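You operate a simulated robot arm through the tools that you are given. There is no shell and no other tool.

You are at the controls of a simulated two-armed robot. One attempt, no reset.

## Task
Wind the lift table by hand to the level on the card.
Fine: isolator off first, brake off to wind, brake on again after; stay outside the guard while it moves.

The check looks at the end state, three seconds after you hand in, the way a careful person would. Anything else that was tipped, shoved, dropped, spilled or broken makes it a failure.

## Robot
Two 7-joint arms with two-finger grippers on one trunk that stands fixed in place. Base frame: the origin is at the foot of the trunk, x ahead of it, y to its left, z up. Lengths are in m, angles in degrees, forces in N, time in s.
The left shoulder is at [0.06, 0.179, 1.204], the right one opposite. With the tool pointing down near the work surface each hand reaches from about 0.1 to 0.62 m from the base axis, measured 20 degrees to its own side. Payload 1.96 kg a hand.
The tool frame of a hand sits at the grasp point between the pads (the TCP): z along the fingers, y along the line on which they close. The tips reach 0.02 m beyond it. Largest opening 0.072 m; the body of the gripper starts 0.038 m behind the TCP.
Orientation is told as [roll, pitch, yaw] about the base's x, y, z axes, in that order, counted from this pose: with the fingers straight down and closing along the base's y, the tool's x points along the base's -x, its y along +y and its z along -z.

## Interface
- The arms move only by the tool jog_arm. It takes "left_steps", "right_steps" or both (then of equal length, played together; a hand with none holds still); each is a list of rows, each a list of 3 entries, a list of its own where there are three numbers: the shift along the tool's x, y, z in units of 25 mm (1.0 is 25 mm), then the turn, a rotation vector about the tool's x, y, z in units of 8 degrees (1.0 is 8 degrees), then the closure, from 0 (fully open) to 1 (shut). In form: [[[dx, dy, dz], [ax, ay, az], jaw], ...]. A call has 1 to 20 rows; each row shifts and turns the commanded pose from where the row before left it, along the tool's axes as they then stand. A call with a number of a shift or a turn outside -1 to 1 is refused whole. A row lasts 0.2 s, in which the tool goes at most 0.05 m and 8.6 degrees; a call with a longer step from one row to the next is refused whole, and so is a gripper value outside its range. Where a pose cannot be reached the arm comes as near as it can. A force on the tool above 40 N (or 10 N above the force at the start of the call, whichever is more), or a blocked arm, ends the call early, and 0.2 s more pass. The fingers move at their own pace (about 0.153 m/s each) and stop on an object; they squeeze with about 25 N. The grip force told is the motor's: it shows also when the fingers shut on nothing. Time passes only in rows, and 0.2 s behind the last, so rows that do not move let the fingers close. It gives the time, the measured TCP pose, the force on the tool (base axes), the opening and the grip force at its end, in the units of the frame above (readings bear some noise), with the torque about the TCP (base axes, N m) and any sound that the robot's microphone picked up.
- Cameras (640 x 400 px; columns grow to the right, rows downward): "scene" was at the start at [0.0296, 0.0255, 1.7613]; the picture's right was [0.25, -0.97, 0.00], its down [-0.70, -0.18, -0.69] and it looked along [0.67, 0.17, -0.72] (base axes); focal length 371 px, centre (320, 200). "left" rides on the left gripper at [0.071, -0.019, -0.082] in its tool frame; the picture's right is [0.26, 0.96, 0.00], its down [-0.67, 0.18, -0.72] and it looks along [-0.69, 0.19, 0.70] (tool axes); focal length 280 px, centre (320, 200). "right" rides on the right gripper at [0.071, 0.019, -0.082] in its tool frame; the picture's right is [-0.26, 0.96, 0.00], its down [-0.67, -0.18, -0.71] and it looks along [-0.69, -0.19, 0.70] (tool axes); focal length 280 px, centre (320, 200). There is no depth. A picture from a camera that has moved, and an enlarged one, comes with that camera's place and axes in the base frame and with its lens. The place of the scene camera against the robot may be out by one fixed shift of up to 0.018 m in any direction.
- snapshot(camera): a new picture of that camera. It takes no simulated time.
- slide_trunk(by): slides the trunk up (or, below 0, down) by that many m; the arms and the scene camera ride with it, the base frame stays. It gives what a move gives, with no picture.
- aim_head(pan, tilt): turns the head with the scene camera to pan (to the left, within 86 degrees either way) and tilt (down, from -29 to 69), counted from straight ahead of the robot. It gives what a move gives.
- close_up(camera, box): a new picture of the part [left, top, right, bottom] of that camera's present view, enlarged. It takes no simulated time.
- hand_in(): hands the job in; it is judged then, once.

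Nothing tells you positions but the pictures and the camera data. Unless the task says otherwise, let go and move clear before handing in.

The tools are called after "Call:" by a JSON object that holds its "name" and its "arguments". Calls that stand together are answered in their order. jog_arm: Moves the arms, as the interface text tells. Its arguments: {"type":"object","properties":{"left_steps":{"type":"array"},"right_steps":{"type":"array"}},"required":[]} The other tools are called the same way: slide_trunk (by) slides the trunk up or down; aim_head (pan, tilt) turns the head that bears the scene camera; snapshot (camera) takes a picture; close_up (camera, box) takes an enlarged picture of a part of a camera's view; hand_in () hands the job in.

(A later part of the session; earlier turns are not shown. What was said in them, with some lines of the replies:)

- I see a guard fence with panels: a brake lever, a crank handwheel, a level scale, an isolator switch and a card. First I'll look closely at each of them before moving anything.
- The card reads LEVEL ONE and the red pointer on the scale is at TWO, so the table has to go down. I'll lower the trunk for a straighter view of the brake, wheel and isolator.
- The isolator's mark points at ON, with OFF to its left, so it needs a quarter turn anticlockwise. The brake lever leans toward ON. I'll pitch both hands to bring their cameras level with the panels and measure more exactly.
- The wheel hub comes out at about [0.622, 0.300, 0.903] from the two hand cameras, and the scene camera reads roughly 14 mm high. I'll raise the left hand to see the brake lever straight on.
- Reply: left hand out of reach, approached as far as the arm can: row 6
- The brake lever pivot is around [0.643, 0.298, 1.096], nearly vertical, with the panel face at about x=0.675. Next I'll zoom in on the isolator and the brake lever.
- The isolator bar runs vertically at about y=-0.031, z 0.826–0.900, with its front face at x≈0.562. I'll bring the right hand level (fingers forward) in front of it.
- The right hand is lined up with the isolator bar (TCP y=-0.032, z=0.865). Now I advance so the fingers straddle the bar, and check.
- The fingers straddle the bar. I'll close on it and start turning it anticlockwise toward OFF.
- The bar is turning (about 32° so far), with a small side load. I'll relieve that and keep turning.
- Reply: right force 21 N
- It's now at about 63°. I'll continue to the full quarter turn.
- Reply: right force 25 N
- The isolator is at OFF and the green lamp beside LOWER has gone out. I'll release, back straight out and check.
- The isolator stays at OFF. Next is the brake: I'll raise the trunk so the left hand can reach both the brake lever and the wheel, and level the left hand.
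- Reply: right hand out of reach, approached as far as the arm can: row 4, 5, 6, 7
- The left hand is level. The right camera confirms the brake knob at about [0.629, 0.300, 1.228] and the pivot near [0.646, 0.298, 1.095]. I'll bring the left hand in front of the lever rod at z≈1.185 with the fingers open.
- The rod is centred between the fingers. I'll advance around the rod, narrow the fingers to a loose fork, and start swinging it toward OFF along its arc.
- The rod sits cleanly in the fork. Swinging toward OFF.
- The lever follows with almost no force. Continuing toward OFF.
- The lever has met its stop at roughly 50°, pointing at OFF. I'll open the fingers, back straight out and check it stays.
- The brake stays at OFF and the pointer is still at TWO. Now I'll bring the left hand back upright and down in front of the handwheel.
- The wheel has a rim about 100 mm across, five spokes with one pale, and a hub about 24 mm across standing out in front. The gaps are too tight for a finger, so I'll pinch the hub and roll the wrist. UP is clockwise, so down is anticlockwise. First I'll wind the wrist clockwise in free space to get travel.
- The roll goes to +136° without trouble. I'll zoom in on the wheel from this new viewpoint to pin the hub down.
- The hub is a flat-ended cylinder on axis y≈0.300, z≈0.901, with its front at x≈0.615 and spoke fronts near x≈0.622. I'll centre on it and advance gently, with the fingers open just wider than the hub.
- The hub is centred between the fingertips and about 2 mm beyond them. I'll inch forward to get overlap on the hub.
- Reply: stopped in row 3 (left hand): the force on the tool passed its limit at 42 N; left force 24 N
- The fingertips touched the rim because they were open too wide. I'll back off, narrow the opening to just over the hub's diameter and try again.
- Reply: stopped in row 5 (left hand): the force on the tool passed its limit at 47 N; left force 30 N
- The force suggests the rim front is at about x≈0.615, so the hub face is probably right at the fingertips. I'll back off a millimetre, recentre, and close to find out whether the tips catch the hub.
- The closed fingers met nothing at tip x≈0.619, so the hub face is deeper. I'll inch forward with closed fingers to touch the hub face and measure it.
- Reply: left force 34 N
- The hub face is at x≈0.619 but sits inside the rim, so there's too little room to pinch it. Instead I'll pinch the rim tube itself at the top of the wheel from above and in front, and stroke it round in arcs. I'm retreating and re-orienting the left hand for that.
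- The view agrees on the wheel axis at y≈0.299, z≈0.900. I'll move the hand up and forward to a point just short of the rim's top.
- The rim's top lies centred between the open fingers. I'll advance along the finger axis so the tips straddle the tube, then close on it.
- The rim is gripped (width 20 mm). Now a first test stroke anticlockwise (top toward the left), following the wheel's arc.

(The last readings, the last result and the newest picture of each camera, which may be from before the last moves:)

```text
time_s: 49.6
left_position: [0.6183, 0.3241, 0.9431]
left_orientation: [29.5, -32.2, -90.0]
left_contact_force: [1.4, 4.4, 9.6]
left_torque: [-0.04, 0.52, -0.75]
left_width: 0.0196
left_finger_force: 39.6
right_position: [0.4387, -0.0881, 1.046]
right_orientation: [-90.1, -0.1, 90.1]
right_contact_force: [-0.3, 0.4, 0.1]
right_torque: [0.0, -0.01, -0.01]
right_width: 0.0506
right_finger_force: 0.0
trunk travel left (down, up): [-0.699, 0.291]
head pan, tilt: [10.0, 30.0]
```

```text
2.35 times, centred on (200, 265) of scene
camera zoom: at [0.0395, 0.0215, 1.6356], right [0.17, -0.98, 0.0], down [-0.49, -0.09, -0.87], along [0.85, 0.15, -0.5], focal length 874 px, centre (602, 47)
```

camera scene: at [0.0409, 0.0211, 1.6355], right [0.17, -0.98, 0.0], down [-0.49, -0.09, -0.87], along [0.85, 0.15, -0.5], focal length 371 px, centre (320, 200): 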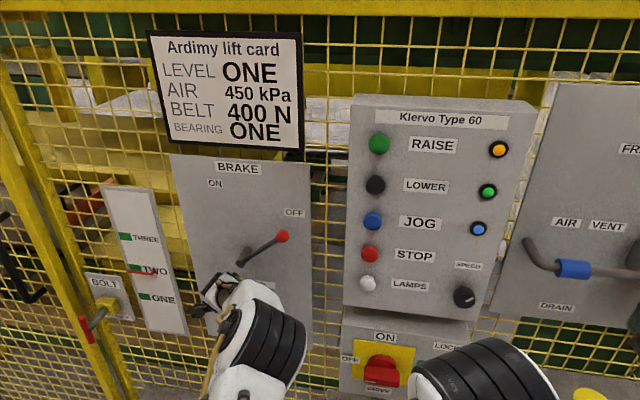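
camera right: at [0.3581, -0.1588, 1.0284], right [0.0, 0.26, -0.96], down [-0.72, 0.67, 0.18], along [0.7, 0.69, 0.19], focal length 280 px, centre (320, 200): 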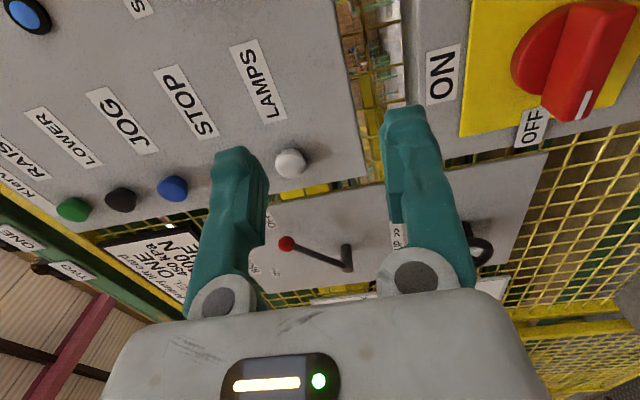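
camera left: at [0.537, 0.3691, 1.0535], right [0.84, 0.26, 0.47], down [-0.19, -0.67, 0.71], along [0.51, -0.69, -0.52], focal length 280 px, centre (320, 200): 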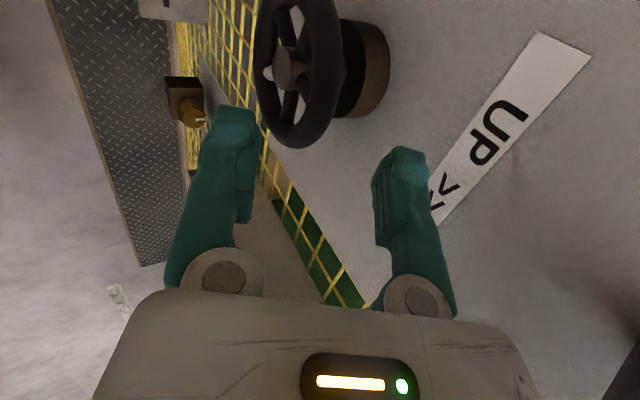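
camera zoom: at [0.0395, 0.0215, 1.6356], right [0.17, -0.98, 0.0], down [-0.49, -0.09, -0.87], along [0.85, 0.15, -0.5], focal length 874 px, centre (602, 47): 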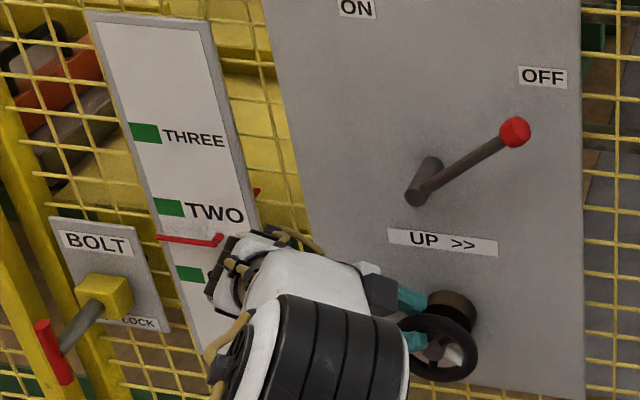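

The wheel turns cleanly with the grip and the pointer has already dropped about a third of the way to ONE. So it needs only about 70° more. I'll continue in smaller batches.

Call:
{"name": "jog_arm", "arguments": {"left_steps": [[[0.272, -0.0093, 0.0166], [0, -0.871, -0.491], 1], [[0.272, -0.0093, 0.0166], [0, -0.871, -0.491], 1], [[0.272, -0.0093, 0.0166], [0, -0.871, -0.491], 1]]}}

Call:
{"name": "close_up", "arguments": {"camera": "scene", "box": [80, 180, 320, 350]}}

Call:
{"name": "close_up", "arguments": {"camera": "left", "box": [160, 0, 480, 250]}}

```text
time_s: 50.4
left_position: [0.6176, 0.3382, 0.9292]
left_orientation: [29.6, -56.4, -90.1]
left_contact_force: [6.6, 12.1, 20.0]
left_torque: [-0.49, -0.04, -0.74]
left_width: 0.0201
left_finger_force: 39.7
right_position: [0.4382, -0.088, 1.0479]
right_orientation: [-90.0, 0.1, 90.1]
right_contact_force: [-0.1, 0.1, 0.0]
right_torque: [0.0, 0.01, -0.01]
right_width: 0.0504
right_finger_force: 0.1
trunk travel left (down, up): [-0.699, 0.291]
head pan, tilt: [10.0, 30.0]
```

```text
2.35 times, centred on (200, 265) of scene
camera zoom: at [0.039, 0.0226, 1.6357], right [0.17, -0.98, 0.0], down [-0.49, -0.09, -0.87], along [0.85, 0.15, -0.5], focal length 874 px, centre (602, 47)
```

zoom: 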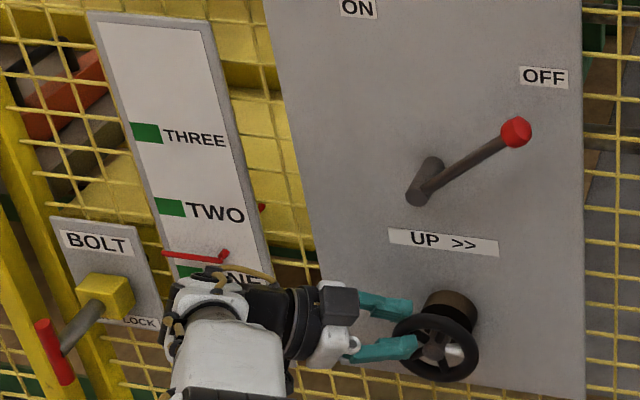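

```text
1.60 times, centred on (320, 125) of left
camera zoom: at [0.5598, 0.4304, 0.9049], right [0.84, 0.54, 0.05], down [-0.19, 0.22, 0.96], along [0.51, -0.81, 0.29], focal length 449 px, centre (320, 320)
```

zoom: 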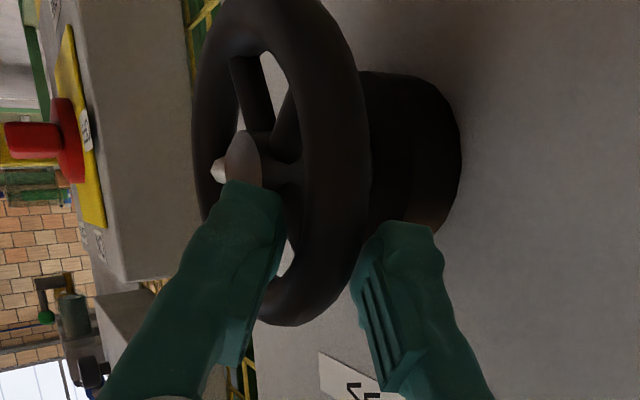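

The pointer is a bit over half way. The load is mostly radial, so I'll ease the hand outward slightly and continue in small steps.

Call:
{"name": "jog_arm", "arguments": {"left_steps": [[[0.272, 0.03, -0.054], [0, -0.871, -0.491], 1], [[0.272, -0.0093, 0.0166], [0, -0.871, -0.491], 1], [[0.272, -0.0093, 0.0166], [0, -0.871, -0.491], 1]]}}

Call:
{"name": "close_up", "arguments": {"camera": "scene", "box": [80, 180, 320, 350]}}

```text
time_s: 51.1
left_position: [0.6176, 0.3461, 0.9199]
left_orientation: [29.6, -69.3, -89.2]
left_contact_force: [14.6, 13.6, -2.9]
left_torque: [0.61, -0.13, -0.23]
left_width: 0.02
left_finger_force: 40.4
left hand out of reach, approached as far as the arm can: row 2, 3
right_position: [0.4421, -0.0866, 1.0448]
right_orientation: [-89.9, 0.0, 89.9]
right_contact_force: [-0.1, 0.2, -0.7]
right_torque: [0.0, -0.02, 0.0]
right_width: 0.0504
right_finger_force: 0.1
trunk travel left (down, up): [-0.699, 0.291]
head pan, tilt: [10.0, 30.0]
stopped in row 3 (left hand): the force on the tool passed its limit at 59 N (the readings are from after the stop); the commanded pose is now the measured one
```

```text
2.35 times, centred on (200, 265) of scene
camera zoom: at [0.0448, 0.023, 1.6349], right [0.17, -0.98, 0.0], down [-0.49, -0.09, -0.86], along [0.85, 0.15, -0.5], focal length 874 px, centre (602, 47)
```

zoom: 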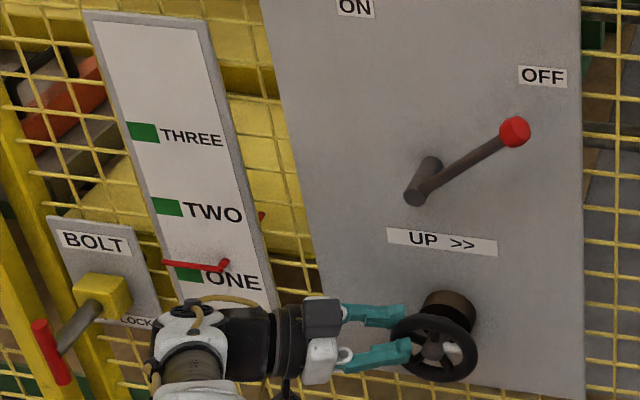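

The wrist ran out of reach at about 67°, with the pointer roughly 70% of the way. I'll open, swing back around the rim by 48° with open fingers, and re-grip.

Call:
{"name": "jog_arm", "arguments": {"left_steps": [[[0, 0, 0], [0, 0, 0], 0.3], [[0, 0, 0], [0, 0, 0], 0.3], [[-0.286, -0.0098, 0.0174], [0, 0.871, 0.491], 0.3], [[-0.286, -0.0098, 0.0174], [0, 0.871, 0.491], 0.3], [[-0.286, -0.0098, 0.0174], [0, 0.871, 0.491], 0.3], [[-0.286, -0.0098, 0.0174], [0, 0.871, 0.491], 0.3], [[-0.286, -0.0098, 0.0174], [0, 0.871, 0.491], 0.3], [[-0.286, -0.0098, 0.0174], [0, 0.871, 0.491], 0.3]]}}

Call:
{"name": "close_up", "arguments": {"camera": "scene", "box": [80, 180, 320, 350]}}

Call:
{"name": "close_up", "arguments": {"camera": "left", "box": [160, 0, 480, 250]}}

```text
time_s: 52.9
left_position: [0.6144, 0.3137, 0.9515]
left_orientation: [29.7, -21.1, -89.3]
left_contact_force: [0.9, 0.2, 0.0]
left_torque: [0.01, -0.01, 0.01]
left_width: 0.0507
left_finger_force: 0.1
right_position: [0.4388, -0.0887, 1.0464]
right_orientation: [-90.1, -0.1, 89.9]
right_contact_force: [-0.8, -0.9, -0.4]
right_torque: [-0.02, 0.01, 0.03]
right_width: 0.0504
right_finger_force: 0.1
trunk travel left (down, up): [-0.699, 0.291]
head pan, tilt: [10.0, 30.0]
```

```text
2.35 times, centred on (200, 265) of scene
camera zoom: at [0.0404, 0.0197, 1.6355], right [0.17, -0.98, 0.0], down [-0.49, -0.09, -0.87], along [0.85, 0.15, -0.5], focal length 874 px, centre (602, 47)
```

zoom: 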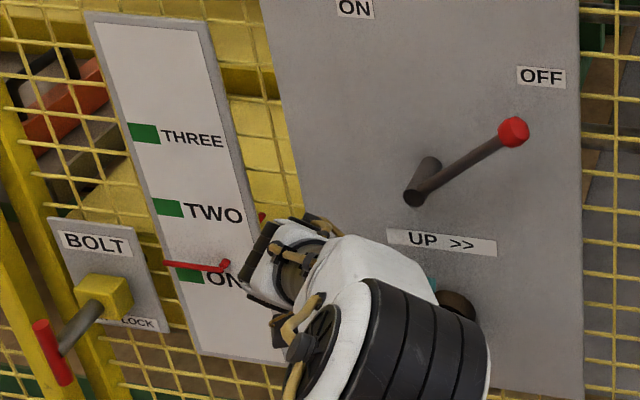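

```text
1.60 times, centred on (320, 125) of left
camera zoom: at [0.5557, 0.4007, 0.9849], right [0.83, 0.43, 0.35], down [-0.19, -0.37, 0.91], along [0.52, -0.82, -0.23], focal length 449 px, centre (320, 320)
```

zoom: 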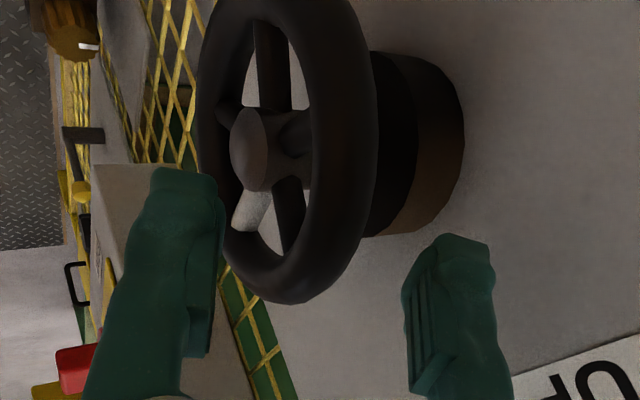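

The pointer holds with the grip released. I'll re-seat on the rim, close, and turn another 24°.

Call:
{"name": "jog_arm", "arguments": {"left_steps": [[[0.143, 0.037, 0.228], [0, 0, 0], 0.3], [[0, 0, 0], [0, 0, 0], 0.6], [[0, 0, 0], [0, 0, 0], 0.8], [[0, 0, 0], [0, 0, 0], 1], [[0, 0, 0], [0, 0, 0], 1], [[0.272, -0.0093, 0.0166], [0, -0.871, -0.491], 1], [[0.272, -0.0093, 0.0166], [0, -0.871, -0.491], 1]]}}

Call:
{"name": "close_up", "arguments": {"camera": "scene", "box": [80, 180, 320, 350]}}

Call:
{"name": "close_up", "arguments": {"camera": "left", "box": [160, 0, 480, 250]}}

```text
time_s: 54.5
left_position: [0.6178, 0.3272, 0.9394]
left_orientation: [29.6, -37.6, -89.6]
left_contact_force: [-14.3, -5.5, -7.7]
left_torque: [-0.02, 0.74, -0.86]
left_width: 0.0196
left_finger_force: 40.0
right_position: [0.4382, -0.0896, 1.0477]
right_orientation: [-90.1, -0.1, 90.0]
right_contact_force: [-0.3, -0.4, 0.2]
right_torque: [0.02, -0.01, 0.01]
right_width: 0.0502
right_finger_force: 0.0
trunk travel left (down, up): [-0.699, 0.291]
head pan, tilt: [10.0, 30.0]
```

```text
2.35 times, centred on (200, 265) of scene
camera zoom: at [0.0391, 0.0204, 1.6355], right [0.17, -0.98, 0.0], down [-0.49, -0.09, -0.87], along [0.85, 0.15, -0.5], focal length 874 px, centre (602, 47)
```

zoom: 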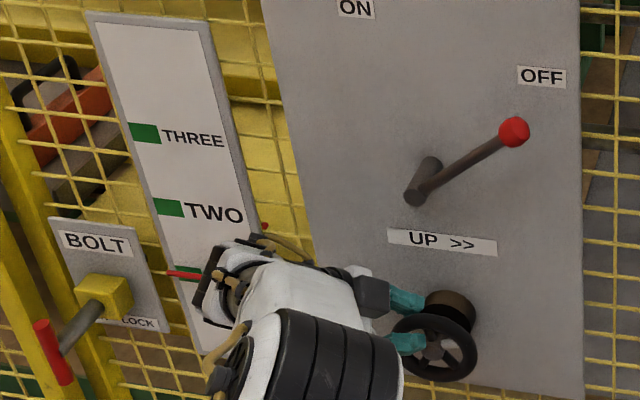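

```text
1.60 times, centred on (320, 125) of left
camera zoom: at [0.5587, 0.4199, 0.9464], right [0.83, 0.51, 0.22], down [-0.19, -0.1, 0.98], along [0.52, -0.86, 0.01], focal length 449 px, centre (320, 320)
```

zoom: 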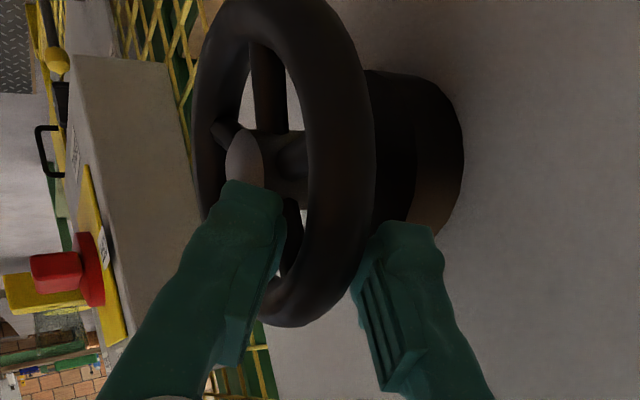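

About 85% of the way now. I'll turn another ~13°, then open and back the arm away to read the scale squarely.

Call:
{"name": "jog_arm", "arguments": {"left_steps": [[[0.272, -0.0093, 0.0166], [0, -0.871, -0.491], 1], [[0.17, -0.006, 0.01], [0, -0.544, -0.307], 1], [[0, 0, 0], [0, 0, 0], 1]]}}

Call:
{"name": "close_up", "arguments": {"camera": "scene", "box": [80, 180, 320, 350]}}

Call:
{"name": "close_up", "arguments": {"camera": "scene", "box": [110, 250, 210, 320]}}

```text
time_s: 55.3
left_position: [0.618, 0.3348, 0.9327]
left_orientation: [29.8, -50.4, -89.5]
left_contact_force: [-12.0, -4.7, -2.4]
left_torque: [-0.16, 0.62, -0.82]
left_width: 0.0198
left_finger_force: 40.4
right_position: [0.4389, -0.0893, 1.0478]
right_orientation: [-90.2, -0.1, 90.0]
right_contact_force: [0.5, 0.3, -0.6]
right_torque: [-0.02, 0.0, -0.04]
right_width: 0.0502
right_finger_force: 0.0
trunk travel left (down, up): [-0.699, 0.291]
head pan, tilt: [10.0, 30.0]
```

```text
2.35 times, centred on (200, 265) of scene
camera zoom: at [0.0387, 0.0202, 1.6356], right [0.17, -0.98, 0.0], down [-0.49, -0.09, -0.87], along [0.85, 0.15, -0.5], focal length 874 px, centre (602, 47)
```

zoom: 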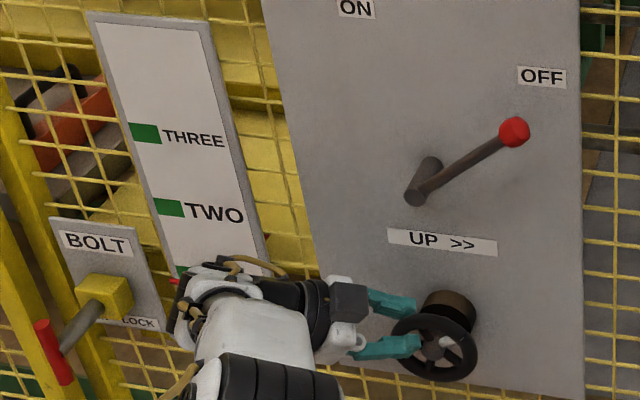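

```text
5.71 times, centred on (160, 285) of scene
camera zoom: at [0.0387, 0.0202, 1.6356], right [0.17, -0.98, 0.0], down [-0.49, -0.09, -0.87], along [0.85, 0.15, -0.5], focal length 2122 px, centre (1234, -286)
```

zoom: 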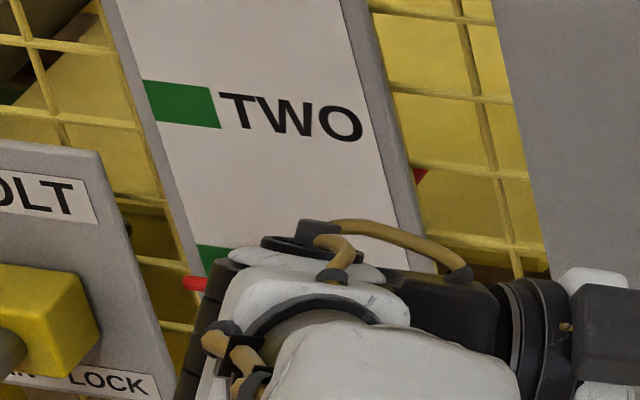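

The pointer has moved one full spacing in the image. I'll release the rim, back off and check from a level viewpoint.

Call:
{"name": "jog_arm", "arguments": {"left_steps": [[[0, 0, 0], [0, 0, 0], 0.3], [[0, 0, 0], [0, 0, 0], 0.3], [[0, 0, -0.8], [0, 0, 0], 0.3], [[0, 0, -1], [0, 0, 0], 0.3], [[0, 0, -1], [0, 0, 0], 0.3], [[0, 0, -1], [0, 0, 0], 0.3]]}}

Call:
{"name": "snapshot", "arguments": {"camera": "scene"}}

Call:
{"name": "close_up", "arguments": {"camera": "scene", "box": [100, 220, 200, 320]}}

Call:
{"name": "snapshot", "arguments": {"camera": "left"}}

```text
time_s: 56.7
left_position: [0.5712, 0.3992, 0.9853]
left_orientation: [29.7, -50.4, -89.6]
left_contact_force: [0.1, -0.2, 0.3]
left_torque: [0.04, 0.01, 0.0]
left_width: 0.0505
left_finger_force: 0.0
right_position: [0.4387, -0.0882, 1.0483]
right_orientation: [-90.1, -0.1, 89.9]
right_contact_force: [0.4, -0.3, 0.6]
right_torque: [-0.03, 0.0, -0.01]
right_width: 0.0508
right_finger_force: 0.1
trunk travel left (down, up): [-0.699, 0.291]
head pan, tilt: [10.0, 30.0]
```

```text
taken
camera scene: at [0.0401, 0.0214, 1.6355], right [0.17, -0.98, 0.0], down [-0.49, -0.09, -0.87], along [0.85, 0.15, -0.5], focal length 371 px, centre (320, 200)
```

scene: 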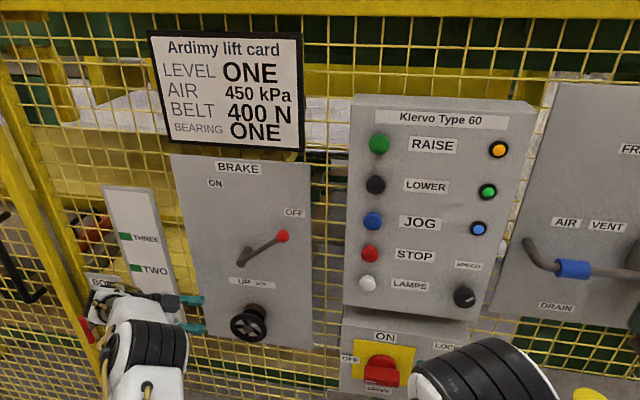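

```text
4.00 times, centred on (150, 270) of scene
camera zoom: at [0.0401, 0.0214, 1.6355], right [0.17, -0.98, 0.0], down [-0.49, -0.09, -0.87], along [0.85, 0.15, -0.5], focal length 1486 px, centre (1000, -80)
```

zoom: 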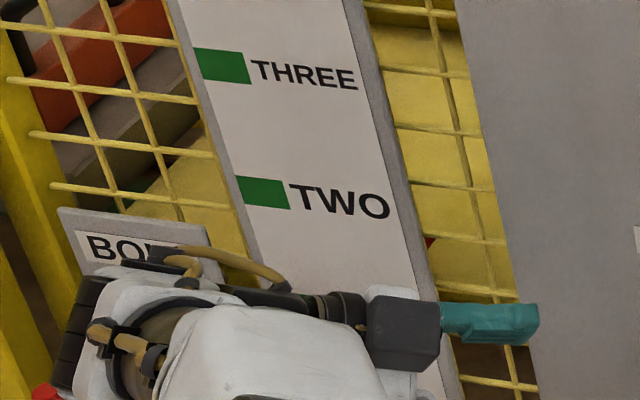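

```text
taken
camera left: at [0.5111, 0.4903, 0.9708], right [0.83, 0.54, 0.1], down [-0.2, 0.12, 0.97], along [0.52, -0.83, 0.2], focal length 280 px, centre (320, 200)
```

left: 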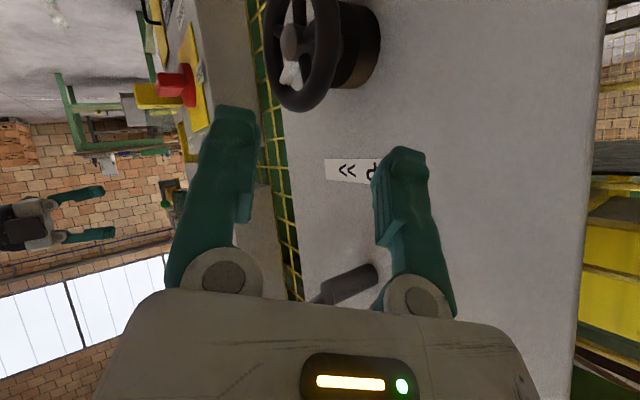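

The wheel is released and nothing moved. I'll pull the left arm back from the fence and return it to the level orientation, clear of the scale, so the pointer can be read.

Call:
{"name": "jog_arm", "arguments": {"left_steps": [[[0, -0.834, -0.476], [0, 0, 0], 0.3], [[0, -0.834, -0.476], [0, 0, 0], 0.3], [[0, -0.834, -0.476], [0, 0, 0], 0.3], [[0, -0.834, -0.476], [0, 0, 0], 0.3], [[0, -0.834, -0.476], [0, 0, 0], 0.3], [[0, 0, 0], [0, 0.782, 0.446], 0.3], [[0, 0, 0], [0, 0.782, 0.446], 0.3], [[0, 0, 0], [0, 0.782, 0.446], 0.3], [[0, 0, 0], [0, 0.782, 0.446], 0.3], [[0, 0, 0], [0, 0.782, 0.446], 0.3], [[0, 0, 0], [0, 0.782, 0.446], 0.3], [[0, 0, 0], [0, 0.782, 0.446], 0.3], [[0, 0, 0], [-0.942, 0, 0], 0.3], [[0, 0, 0], [-0.942, 0, 0], 0.3], [[0, 0, 0], [-0.942, 0, 0], 0.3], [[0, 0, 0], [-0.942, 0, 0], 0.3], [[0, 0, 0], [-0.942, 0, 0], 0.3], [[0, 0, 0], [-0.942, 0, 0], 0.3], [[0, 0, 0], [-0.942, 0, 0], 0.3], [[0, 0, 0], [-0.942, 0, 0], 0.3]]}}

Call:
{"name": "snapshot", "arguments": {"camera": "scene"}}

Call:
{"name": "snapshot", "arguments": {"camera": "left"}}

```text
time_s: 60.9
left_position: [0.4521, 0.3967, 0.9844]
left_orientation: [90.1, 0.1, -89.5]
left_contact_force: [-0.3, -0.9, -0.7]
left_torque: [0.02, -0.01, 0.02]
left_width: 0.0504
left_finger_force: 0.1
right_position: [0.4396, -0.0878, 1.0477]
right_orientation: [-90.0, -0.1, 90.1]
right_contact_force: [-0.3, 0.8, 0.0]
right_torque: [-0.03, 0.02, 0.04]
right_width: 0.0503
right_finger_force: 0.0
trunk travel left (down, up): [-0.699, 0.291]
head pan, tilt: [10.0, 30.0]
```

```text
taken
camera scene: at [0.0412, 0.0217, 1.6355], right [0.17, -0.98, 0.0], down [-0.49, -0.09, -0.87], along [0.85, 0.15, -0.5], focal length 371 px, centre (320, 200)
```

scene: 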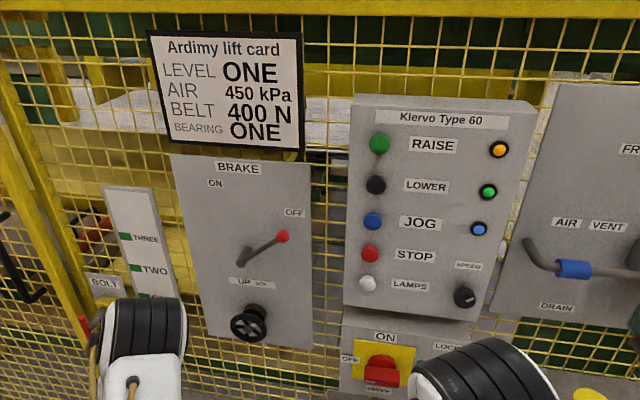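

```text
taken
camera left: at [0.3683, 0.4679, 0.9662], right [0.0, 0.26, 0.97], down [-0.71, -0.68, 0.18], along [0.7, -0.68, 0.19], focal length 280 px, centre (320, 200)
```

left: 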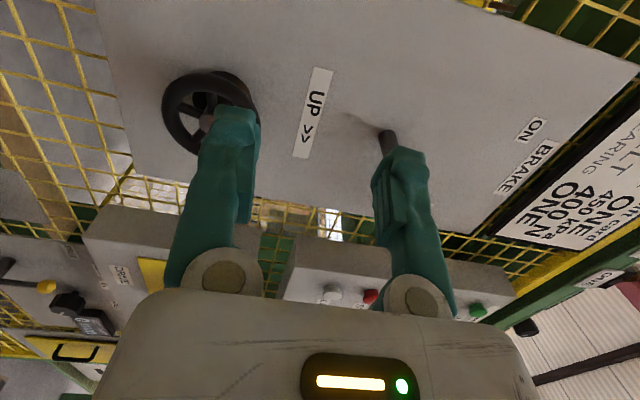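

By triangulation the pointer has dropped about 0.100 m, which is one scale spacing, so it should be on ONE. Next I'll bring the left hand back in front of the brake lever, rolled to match its OFF angle. That will also uncover the scale.

Call:
{"name": "jog_arm", "arguments": {"left_steps": [[[0, 0, 0], [0, 0, -0.85], 0.2], [[0, 0, 0], [0, 0, -0.85], 0.2], [[0, 0, 0], [0, 0, -0.85], 0.2], [[0, 0, 0], [0, 0, -0.85], 0.2], [[0, 0, 0], [0, 0, -0.85], 0.2], [[-0.922, 0.1724, 0.2], [0, 0, 0], 0.2], [[-0.922, 0.1724, 0.2], [0, 0, 0], 0.2], [[-0.922, 0.1724, 0.2], [0, 0, 0], 0.2], [[-0.922, 0.1724, 0.2], [0, 0, 0], 0.2], [[-0.922, 0.1724, 0.2], [0, 0, 0], 0.2], [[-0.922, 0.1724, 0.2], [0, 0, 0], 0.2], [[-0.922, 0.1724, 0.2], [0, 0, 0], 0.2], [[-0.922, 0.1724, 0.2], [0, 0, 0], 0.2], [[-0.922, 0.1724, 0.2], [0, 0, 0], 0.2], [[-0.922, 0.1724, 0.2], [0, 0, 0], 0.2]]}}

Call:
{"name": "snapshot", "arguments": {"camera": "scene"}}

Call:
{"name": "snapshot", "arguments": {"camera": "left"}}

Call:
{"name": "close_up", "arguments": {"camera": "scene", "box": [100, 220, 200, 320]}}

```text
time_s: 64.1
left_position: [0.5046, 0.2301, 1.1497]
left_orientation: [90.0, -33.9, -89.4]
left_contact_force: [-0.5, 0.5, -0.1]
left_torque: [-0.02, -0.03, 0.01]
left_width: 0.0577
left_finger_force: 0.1
right_position: [0.4389, -0.0884, 1.0488]
right_orientation: [-90.0, -0.1, 90.0]
right_contact_force: [0.0, -0.2, -0.1]
right_torque: [0.01, 0.01, 0.03]
right_width: 0.0504
right_finger_force: 0.1
trunk travel left (down, up): [-0.699, 0.291]
head pan, tilt: [10.0, 30.0]
```

```text
taken
camera scene: at [0.0402, 0.0204, 1.6355], right [0.17, -0.98, 0.0], down [-0.49, -0.09, -0.87], along [0.85, 0.15, -0.5], focal length 371 px, centre (320, 200)
```

scene: 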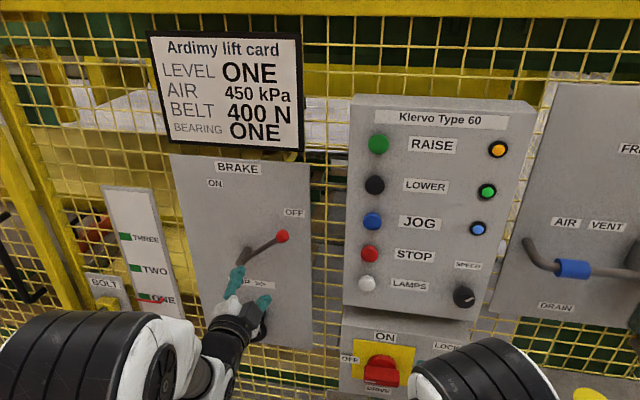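

```text
taken
camera left: at [0.4199, 0.2772, 1.0948], right [-0.01, 0.76, 0.65], down [-0.71, -0.46, 0.53], along [0.7, -0.46, 0.54], focal length 280 px, centre (320, 200)
```

left: 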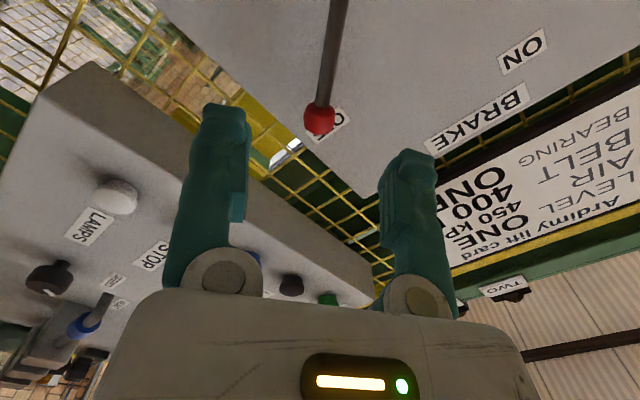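

```text
4.00 times, centred on (150, 270) of scene
camera zoom: at [0.0402, 0.0204, 1.6355], right [0.17, -0.98, 0.0], down [-0.49, -0.09, -0.87], along [0.85, 0.15, -0.5], focal length 1486 px, centre (1000, -80)
```

zoom: 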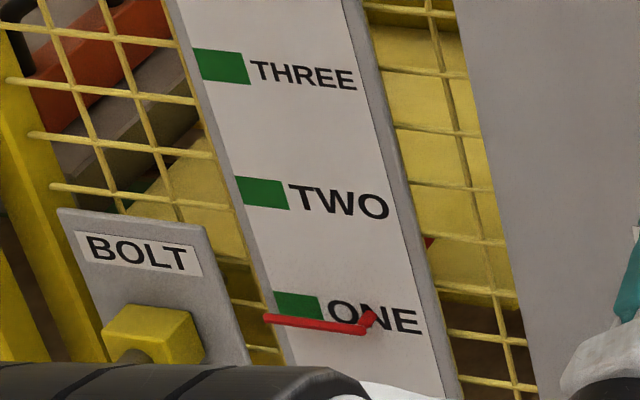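

The pointer now sits against ONE with the same parallax offset it had against TWO at the start, well inside the green band. Now I'll put the fork over the brake lever.

Call:
{"name": "jog_arm", "arguments": {"left_steps": [[[0, 0, 0.9], [0, 0, 0], 0.2], [[0, 0, 0.9], [0, 0, 0], 0.2], [[0, 0, 0.9], [0, 0, 0], 0.2], [[0, 0, 0.9], [0, 0, 0], 0.2], [[0, 0, 0.9], [0, 0, 0], 0.2], [[0, 0, 0.55], [0, 0, 0], 0.2], [[0, 0, 0], [0, 0, 0], 0.7], [[0, 0, 0], [0, 0, 0], 0.7]]}}

Call:
{"name": "snapshot", "arguments": {"camera": "left"}}

Call:
{"name": "close_up", "arguments": {"camera": "scene", "box": [160, 150, 320, 350]}}

```text
time_s: 65.9
left_position: [0.628, 0.2306, 1.1484]
left_orientation: [89.9, -34.0, -89.5]
left_contact_force: [0.1, -0.3, 0.3]
left_torque: [0.02, 0.02, -0.03]
left_width: 0.022
left_finger_force: 0.4
right_position: [0.44, -0.0874, 1.046]
right_orientation: [-90.1, -0.1, 90.0]
right_contact_force: [0.0, 0.5, -0.1]
right_torque: [0.01, 0.02, 0.0]
right_width: 0.0505
right_finger_force: 0.0
trunk travel left (down, up): [-0.699, 0.291]
head pan, tilt: [10.0, 30.0]
```

```text
taken
camera left: at [0.546, 0.2784, 1.0948], right [-0.01, 0.76, 0.65], down [-0.71, -0.46, 0.53], along [0.7, -0.46, 0.54], focal length 280 px, centre (320, 200)
```

left: 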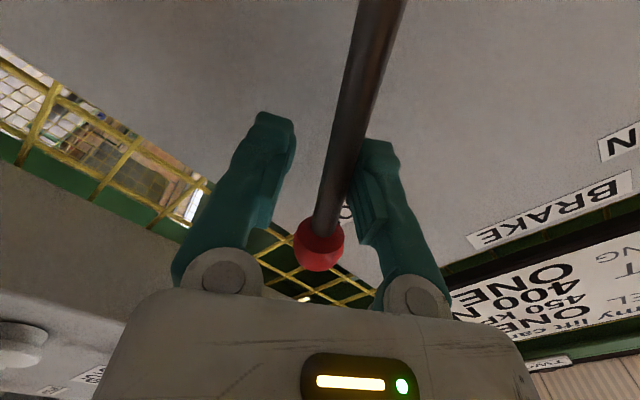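

```text
2.00 times, centred on (240, 250) of scene
camera zoom: at [0.0407, 0.0211, 1.6355], right [0.17, -0.98, 0.0], down [-0.49, -0.09, -0.87], along [0.85, 0.15, -0.5], focal length 743 px, centre (480, 100)
```

zoom: 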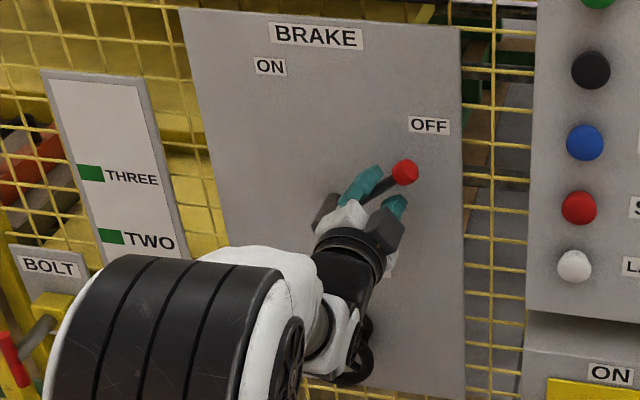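

The lever is in the fork. Swinging it back to ON along the same arc.

Call:
{"name": "jog_arm", "arguments": {"left_steps": [[[0.035, 0.5, 0], [0, 0, -1], 0.75], [[0.035, 0.5, 0], [0, 0, -1], 0.75], [[0.035, 0.5, 0], [0, 0, -1], 0.75], [[0.035, 0.5, 0], [0, 0, -1], 0.75], [[0.035, 0.5, 0], [0, 0, -1], 0.75], [[0.035, 0.5, 0], [0, 0, -1], 0.75]]}}

Call:
{"name": "snapshot", "arguments": {"camera": "left"}}

Call:
{"name": "close_up", "arguments": {"camera": "scene", "box": [160, 150, 320, 350]}}

```text
time_s: 67.3
left_position: [0.6294, 0.2916, 1.1877]
left_orientation: [90.2, -82.1, -89.7]
left_contact_force: [-0.1, -1.3, -0.4]
left_torque: [0.02, -0.02, 0.0]
left_width: 0.0188
left_finger_force: 1.1
right_position: [0.4407, -0.0879, 1.0479]
right_orientation: [-90.1, -0.1, 89.9]
right_contact_force: [0.7, -1.1, 0.0]
right_torque: [0.01, 0.03, -0.01]
right_width: 0.0503
right_finger_force: 0.0
trunk travel left (down, up): [-0.699, 0.291]
head pan, tilt: [10.0, 30.0]
```

```text
taken
camera left: at [0.5464, 0.2827, 1.1163], right [-0.01, 0.99, -0.13], down [-0.72, 0.08, 0.69], along [0.7, 0.1, 0.71], focal length 280 px, centre (320, 200)
```

left: 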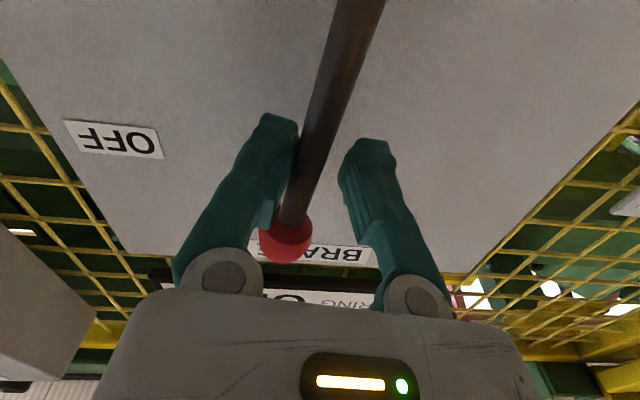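

```text
2.00 times, centred on (240, 250) of scene
camera zoom: at [0.0408, 0.0213, 1.6355], right [0.17, -0.98, 0.0], down [-0.49, -0.09, -0.87], along [0.85, 0.15, -0.5], focal length 743 px, centre (480, 100)
```

zoom: 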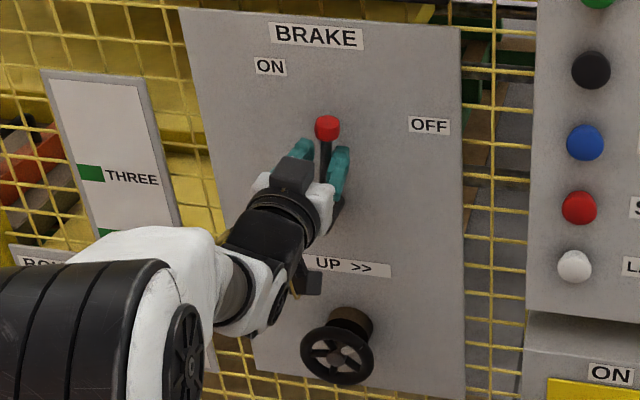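

Almost there. I'll continue in small steps until the lever meets its ON stop, where it stood at the start.

Call:
{"name": "jog_arm", "arguments": {"left_steps": [[[0.035, 0.5, 0], [0, 0, -1], 0.75], [[0.02, 0.25, 0], [0, 0, -0.5], 0.75], [[0, 0, 0], [0, 0, 0], 0.75]]}}

Call:
{"name": "close_up", "arguments": {"camera": "scene", "box": [160, 150, 320, 350]}}

Call:
{"name": "snapshot", "arguments": {"camera": "left"}}

```text
time_s: 68.1
left_position: [0.6291, 0.308, 1.1886]
left_orientation: [-89.5, -86.1, 89.8]
left_contact_force: [0.4, -10.5, -3.3]
left_torque: [0.15, 0.07, -0.03]
left_width: 0.024
left_finger_force: 4.3
right_position: [0.4388, -0.0894, 1.0476]
right_orientation: [-90.1, -0.2, 90.0]
right_contact_force: [-0.3, 0.0, -0.8]
right_torque: [0.0, 0.03, -0.02]
right_width: 0.0506
right_finger_force: 0.1
trunk travel left (down, up): [-0.699, 0.291]
head pan, tilt: [10.0, 30.0]
```

```text
2.00 times, centred on (240, 250) of scene
camera zoom: at [0.0408, 0.0186, 1.6355], right [0.17, -0.98, 0.0], down [-0.49, -0.09, -0.87], along [0.85, 0.15, -0.5], focal length 743 px, centre (480, 100)
```

zoom: 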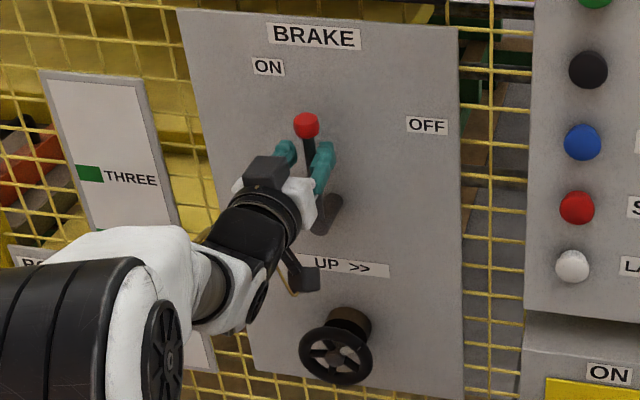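

```text
taken
camera left: at [0.5462, 0.2839, 1.12], right [-0.01, 0.94, -0.33], down [-0.72, 0.22, 0.66], along [0.7, 0.24, 0.68], focal length 280 px, centre (320, 200)
```

left: 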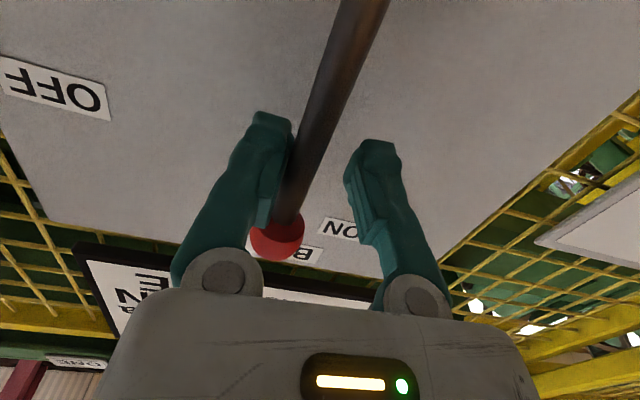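

The lever is against its ON stop, at the same spot as at the start. I'll open the fingers, back straight out and check.

Call:
{"name": "jog_arm", "arguments": {"left_steps": [[[0, -0.1, 0], [0, 0, 0], 0.3], [[0, 0, 0], [0, 0, 0], 0.2], [[0, 0, -0.8], [0, 0, 0], 0.2], [[0, 0, -1], [0, 0, 0], 0.2], [[0, 0, -1], [0, 0, 0], 0.2], [[0, 0, -1], [0, 0, 0], 0.2], [[0, 0, -1], [0, 0, 0], 0.2], [[0, 0, -1], [0, 0, 0], 0.2]]}}

Call:
{"name": "snapshot", "arguments": {"camera": "scene"}}

Call:
{"name": "snapshot", "arguments": {"camera": "left"}}

```text
time_s: 69.9
left_position: [0.4822, 0.3078, 1.1887]
left_orientation: [-90.3, -86.0, 90.9]
left_contact_force: [0.5, -0.5, 0.0]
left_torque: [0.02, -0.01, 0.03]
left_width: 0.0576
left_finger_force: 0.1
right_position: [0.4379, -0.0879, 1.0482]
right_orientation: [-90.1, -0.1, 90.0]
right_contact_force: [-0.5, 0.4, 1.0]
right_torque: [-0.02, -0.03, -0.03]
right_width: 0.0502
right_finger_force: 0.0
trunk travel left (down, up): [-0.699, 0.291]
head pan, tilt: [10.0, 30.0]
```

```text
taken
camera scene: at [0.0395, 0.021, 1.6355], right [0.17, -0.98, 0.0], down [-0.49, -0.09, -0.87], along [0.85, 0.15, -0.5], focal length 371 px, centre (320, 200)
```

scene: 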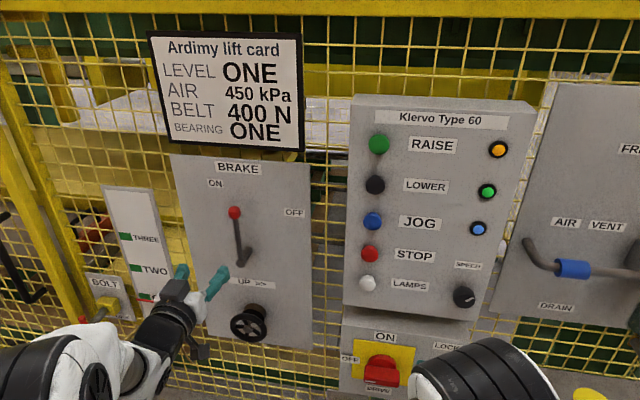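

```text
taken
camera left: at [0.3998, 0.2836, 1.1209], right [-0.01, 0.94, -0.33], down [-0.72, 0.22, 0.66], along [0.7, 0.24, 0.68], focal length 280 px, centre (320, 200)
```

left: 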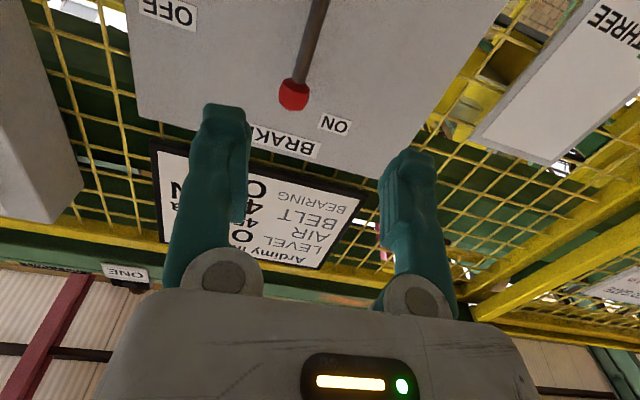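

The brake is back ON and holding still. For a final check of the level I'll bring the left camera down level with ONE, fingers closed and well clear of the fence.

Call:
{"name": "jog_arm", "arguments": {"left_steps": [[[0, 0, -0.3], [0, 0.958, 0.25], 0.6], [[0, 0, -0.3], [0, 0.958, 0.25], 1], [[0, 0, 0], [0, 0.958, 0], 1], [[0, 0, 0], [0, 0.958, 0], 1], [[0, 0, 0], [0, 0.958, 0], 1], [[0, 0, 0], [0, 0.958, 0], 1], [[0.96, 0.2545, 0.583], [0, 0, 0], 1], [[0.96, 0.2545, 0.583], [0, 0, 0], 1], [[0.96, 0.2545, 0.583], [0, 0, 0], 1], [[0.96, 0.2545, 0.583], [0, 0, 0], 1], [[0.96, 0.2545, 0.583], [0, 0, 0], 1], [[0.96, 0.2545, 0.583], [0, 0, 0], 1], [[0.96, 0.2545, 0.583], [0, 0, 0], 1], [[0.96, 0.2545, 0.583], [0, 0, 0], 1], [[0.96, 0.2545, 0.583], [0, 0, 0], 1], [[0.96, 0.2545, 0.583], [0, 0, 0], 1], [[0.96, 0.2545, 0.583], [0, 0, 0], 1]]}}

Call:
{"name": "snapshot", "arguments": {"camera": "left"}}

Call:
{"name": "snapshot", "arguments": {"camera": "scene"}}

```text
time_s: 73.5
left_position: [0.3911, 0.38, 0.8914]
left_orientation: [0.0, -44.0, -0.1]
left_contact_force: [-0.8, -0.2, 0.2]
left_torque: [-0.01, -0.01, 0.01]
left_width: 0.0001
left_finger_force: 25.1
right_position: [0.4388, -0.0869, 1.0477]
right_orientation: [-90.0, 0.1, 90.0]
right_contact_force: [0.7, 0.5, 0.7]
right_torque: [0.01, 0.01, -0.02]
right_width: 0.0505
right_finger_force: 0.0
trunk travel left (down, up): [-0.699, 0.291]
head pan, tilt: [10.0, 30.0]
```

```text
taken
camera left: at [0.2823, 0.3608, 0.9004], right [-0.19, 0.97, -0.18], down [-0.01, 0.18, 0.98], along [0.98, 0.19, -0.02], focal length 280 px, centre (320, 200)
```

left: 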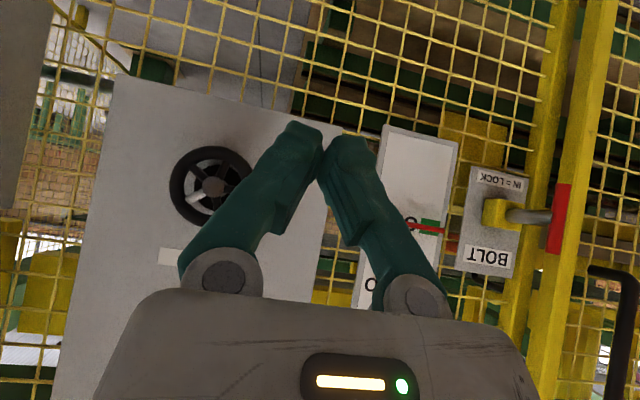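

```text
taken
camera scene: at [0.0412, 0.0221, 1.6355], right [0.17, -0.98, 0.0], down [-0.49, -0.09, -0.87], along [0.85, 0.15, -0.5], focal length 371 px, centre (320, 200)
```

scene: 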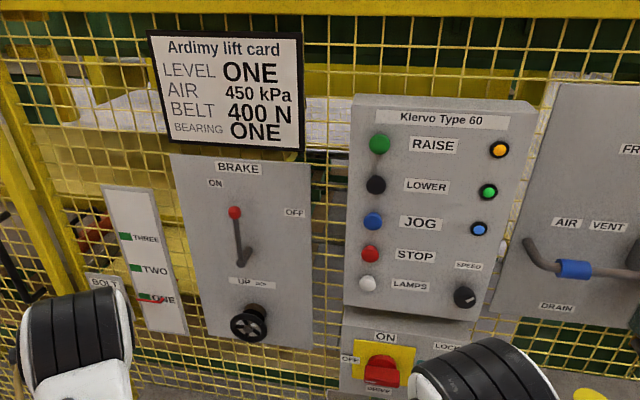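

Call:
{"name": "close_up", "arguments": {"camera": "left", "box": [380, 180, 480, 260]}}

Call:
{"name": "close_up", "arguments": {"camera": "scene", "box": [100, 220, 200, 320]}}

Call:
{"name": "close_up", "arguments": {"camera": "scene", "box": [180, 150, 320, 350]}}

```text
5.00 times, centred on (430, 220) of left
camera zoom: at [0.2823, 0.3608, 0.9004], right [-0.19, 0.97, -0.18], down [-0.01, 0.18, 0.98], along [0.98, 0.19, -0.02], focal length 1402 px, centre (-230, 100)
```

zoom: 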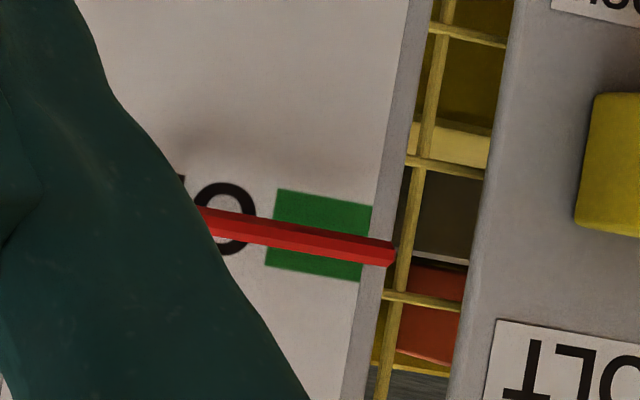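

```text
4.00 times, centred on (150, 270) of scene
camera zoom: at [0.0412, 0.0221, 1.6355], right [0.17, -0.98, 0.0], down [-0.49, -0.09, -0.87], along [0.85, 0.15, -0.5], focal length 1486 px, centre (1000, -80)
```

zoom: 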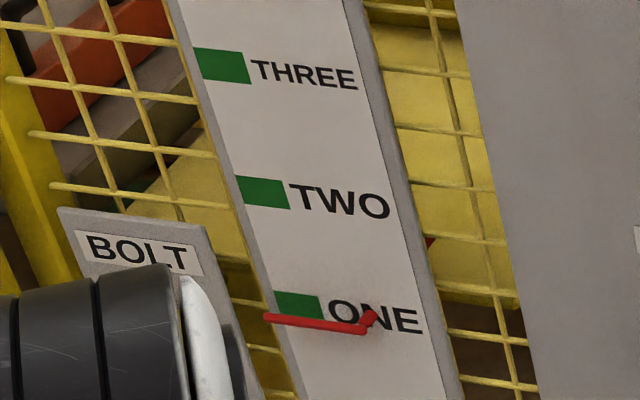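

```text
2.00 times, centred on (250, 250) of scene
camera zoom: at [0.0412, 0.0221, 1.6355], right [0.17, -0.98, 0.0], down [-0.49, -0.09, -0.87], along [0.85, 0.15, -0.5], focal length 743 px, centre (460, 100)
```

zoom: 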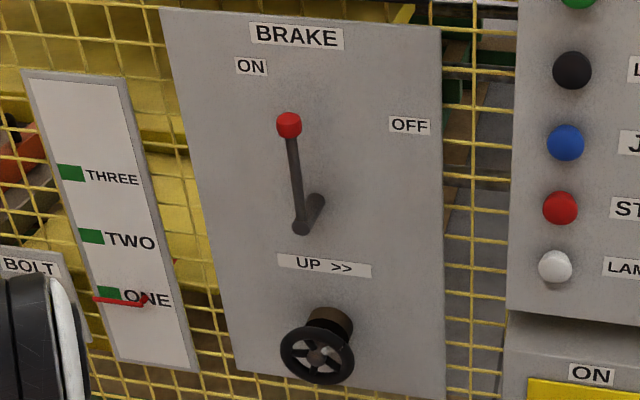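

From level, the pointer crosses the ONE band within about 2 mm of its centre. The isolator is at OFF, the brake lever is at ON where it started, and both hands are clear of everything. I'm handing in.

Call:
{"name": "hand_in", "arguments": {}}

```text
The job is handed in.
```

The lift table is wound down from TWO to ONE, the level on the card. From level with the mark, the pointer sits about 2 mm above the centre of the green ONE band. I've handed the job in, but I haven't seen the result of the check.

- **Isolator:** I turned it to OFF first, and the green lamp beside LOWER went out. I left it at OFF.
- **Brake:** I swung the lever to OFF before winding. Afterwards I swung it back to the ON stop, and it rests where it stood at the start.
- **Winding:** I turned the handwheel anticlockwise about a quarter turn, in two grips. The pointer stayed put when I let go between them.
- **Guard:** Both hands stayed outside the fence throughout. They were clear of everything at hand-in.

While working out how to grip the handwheel, the left hand pressed against the wheel three times, twice passing the 40 N force limit. Its grip on the rim passed the limit once more when the wrist reached the end of its travel. I saw no damage, and the wheel turned freely afterwards.
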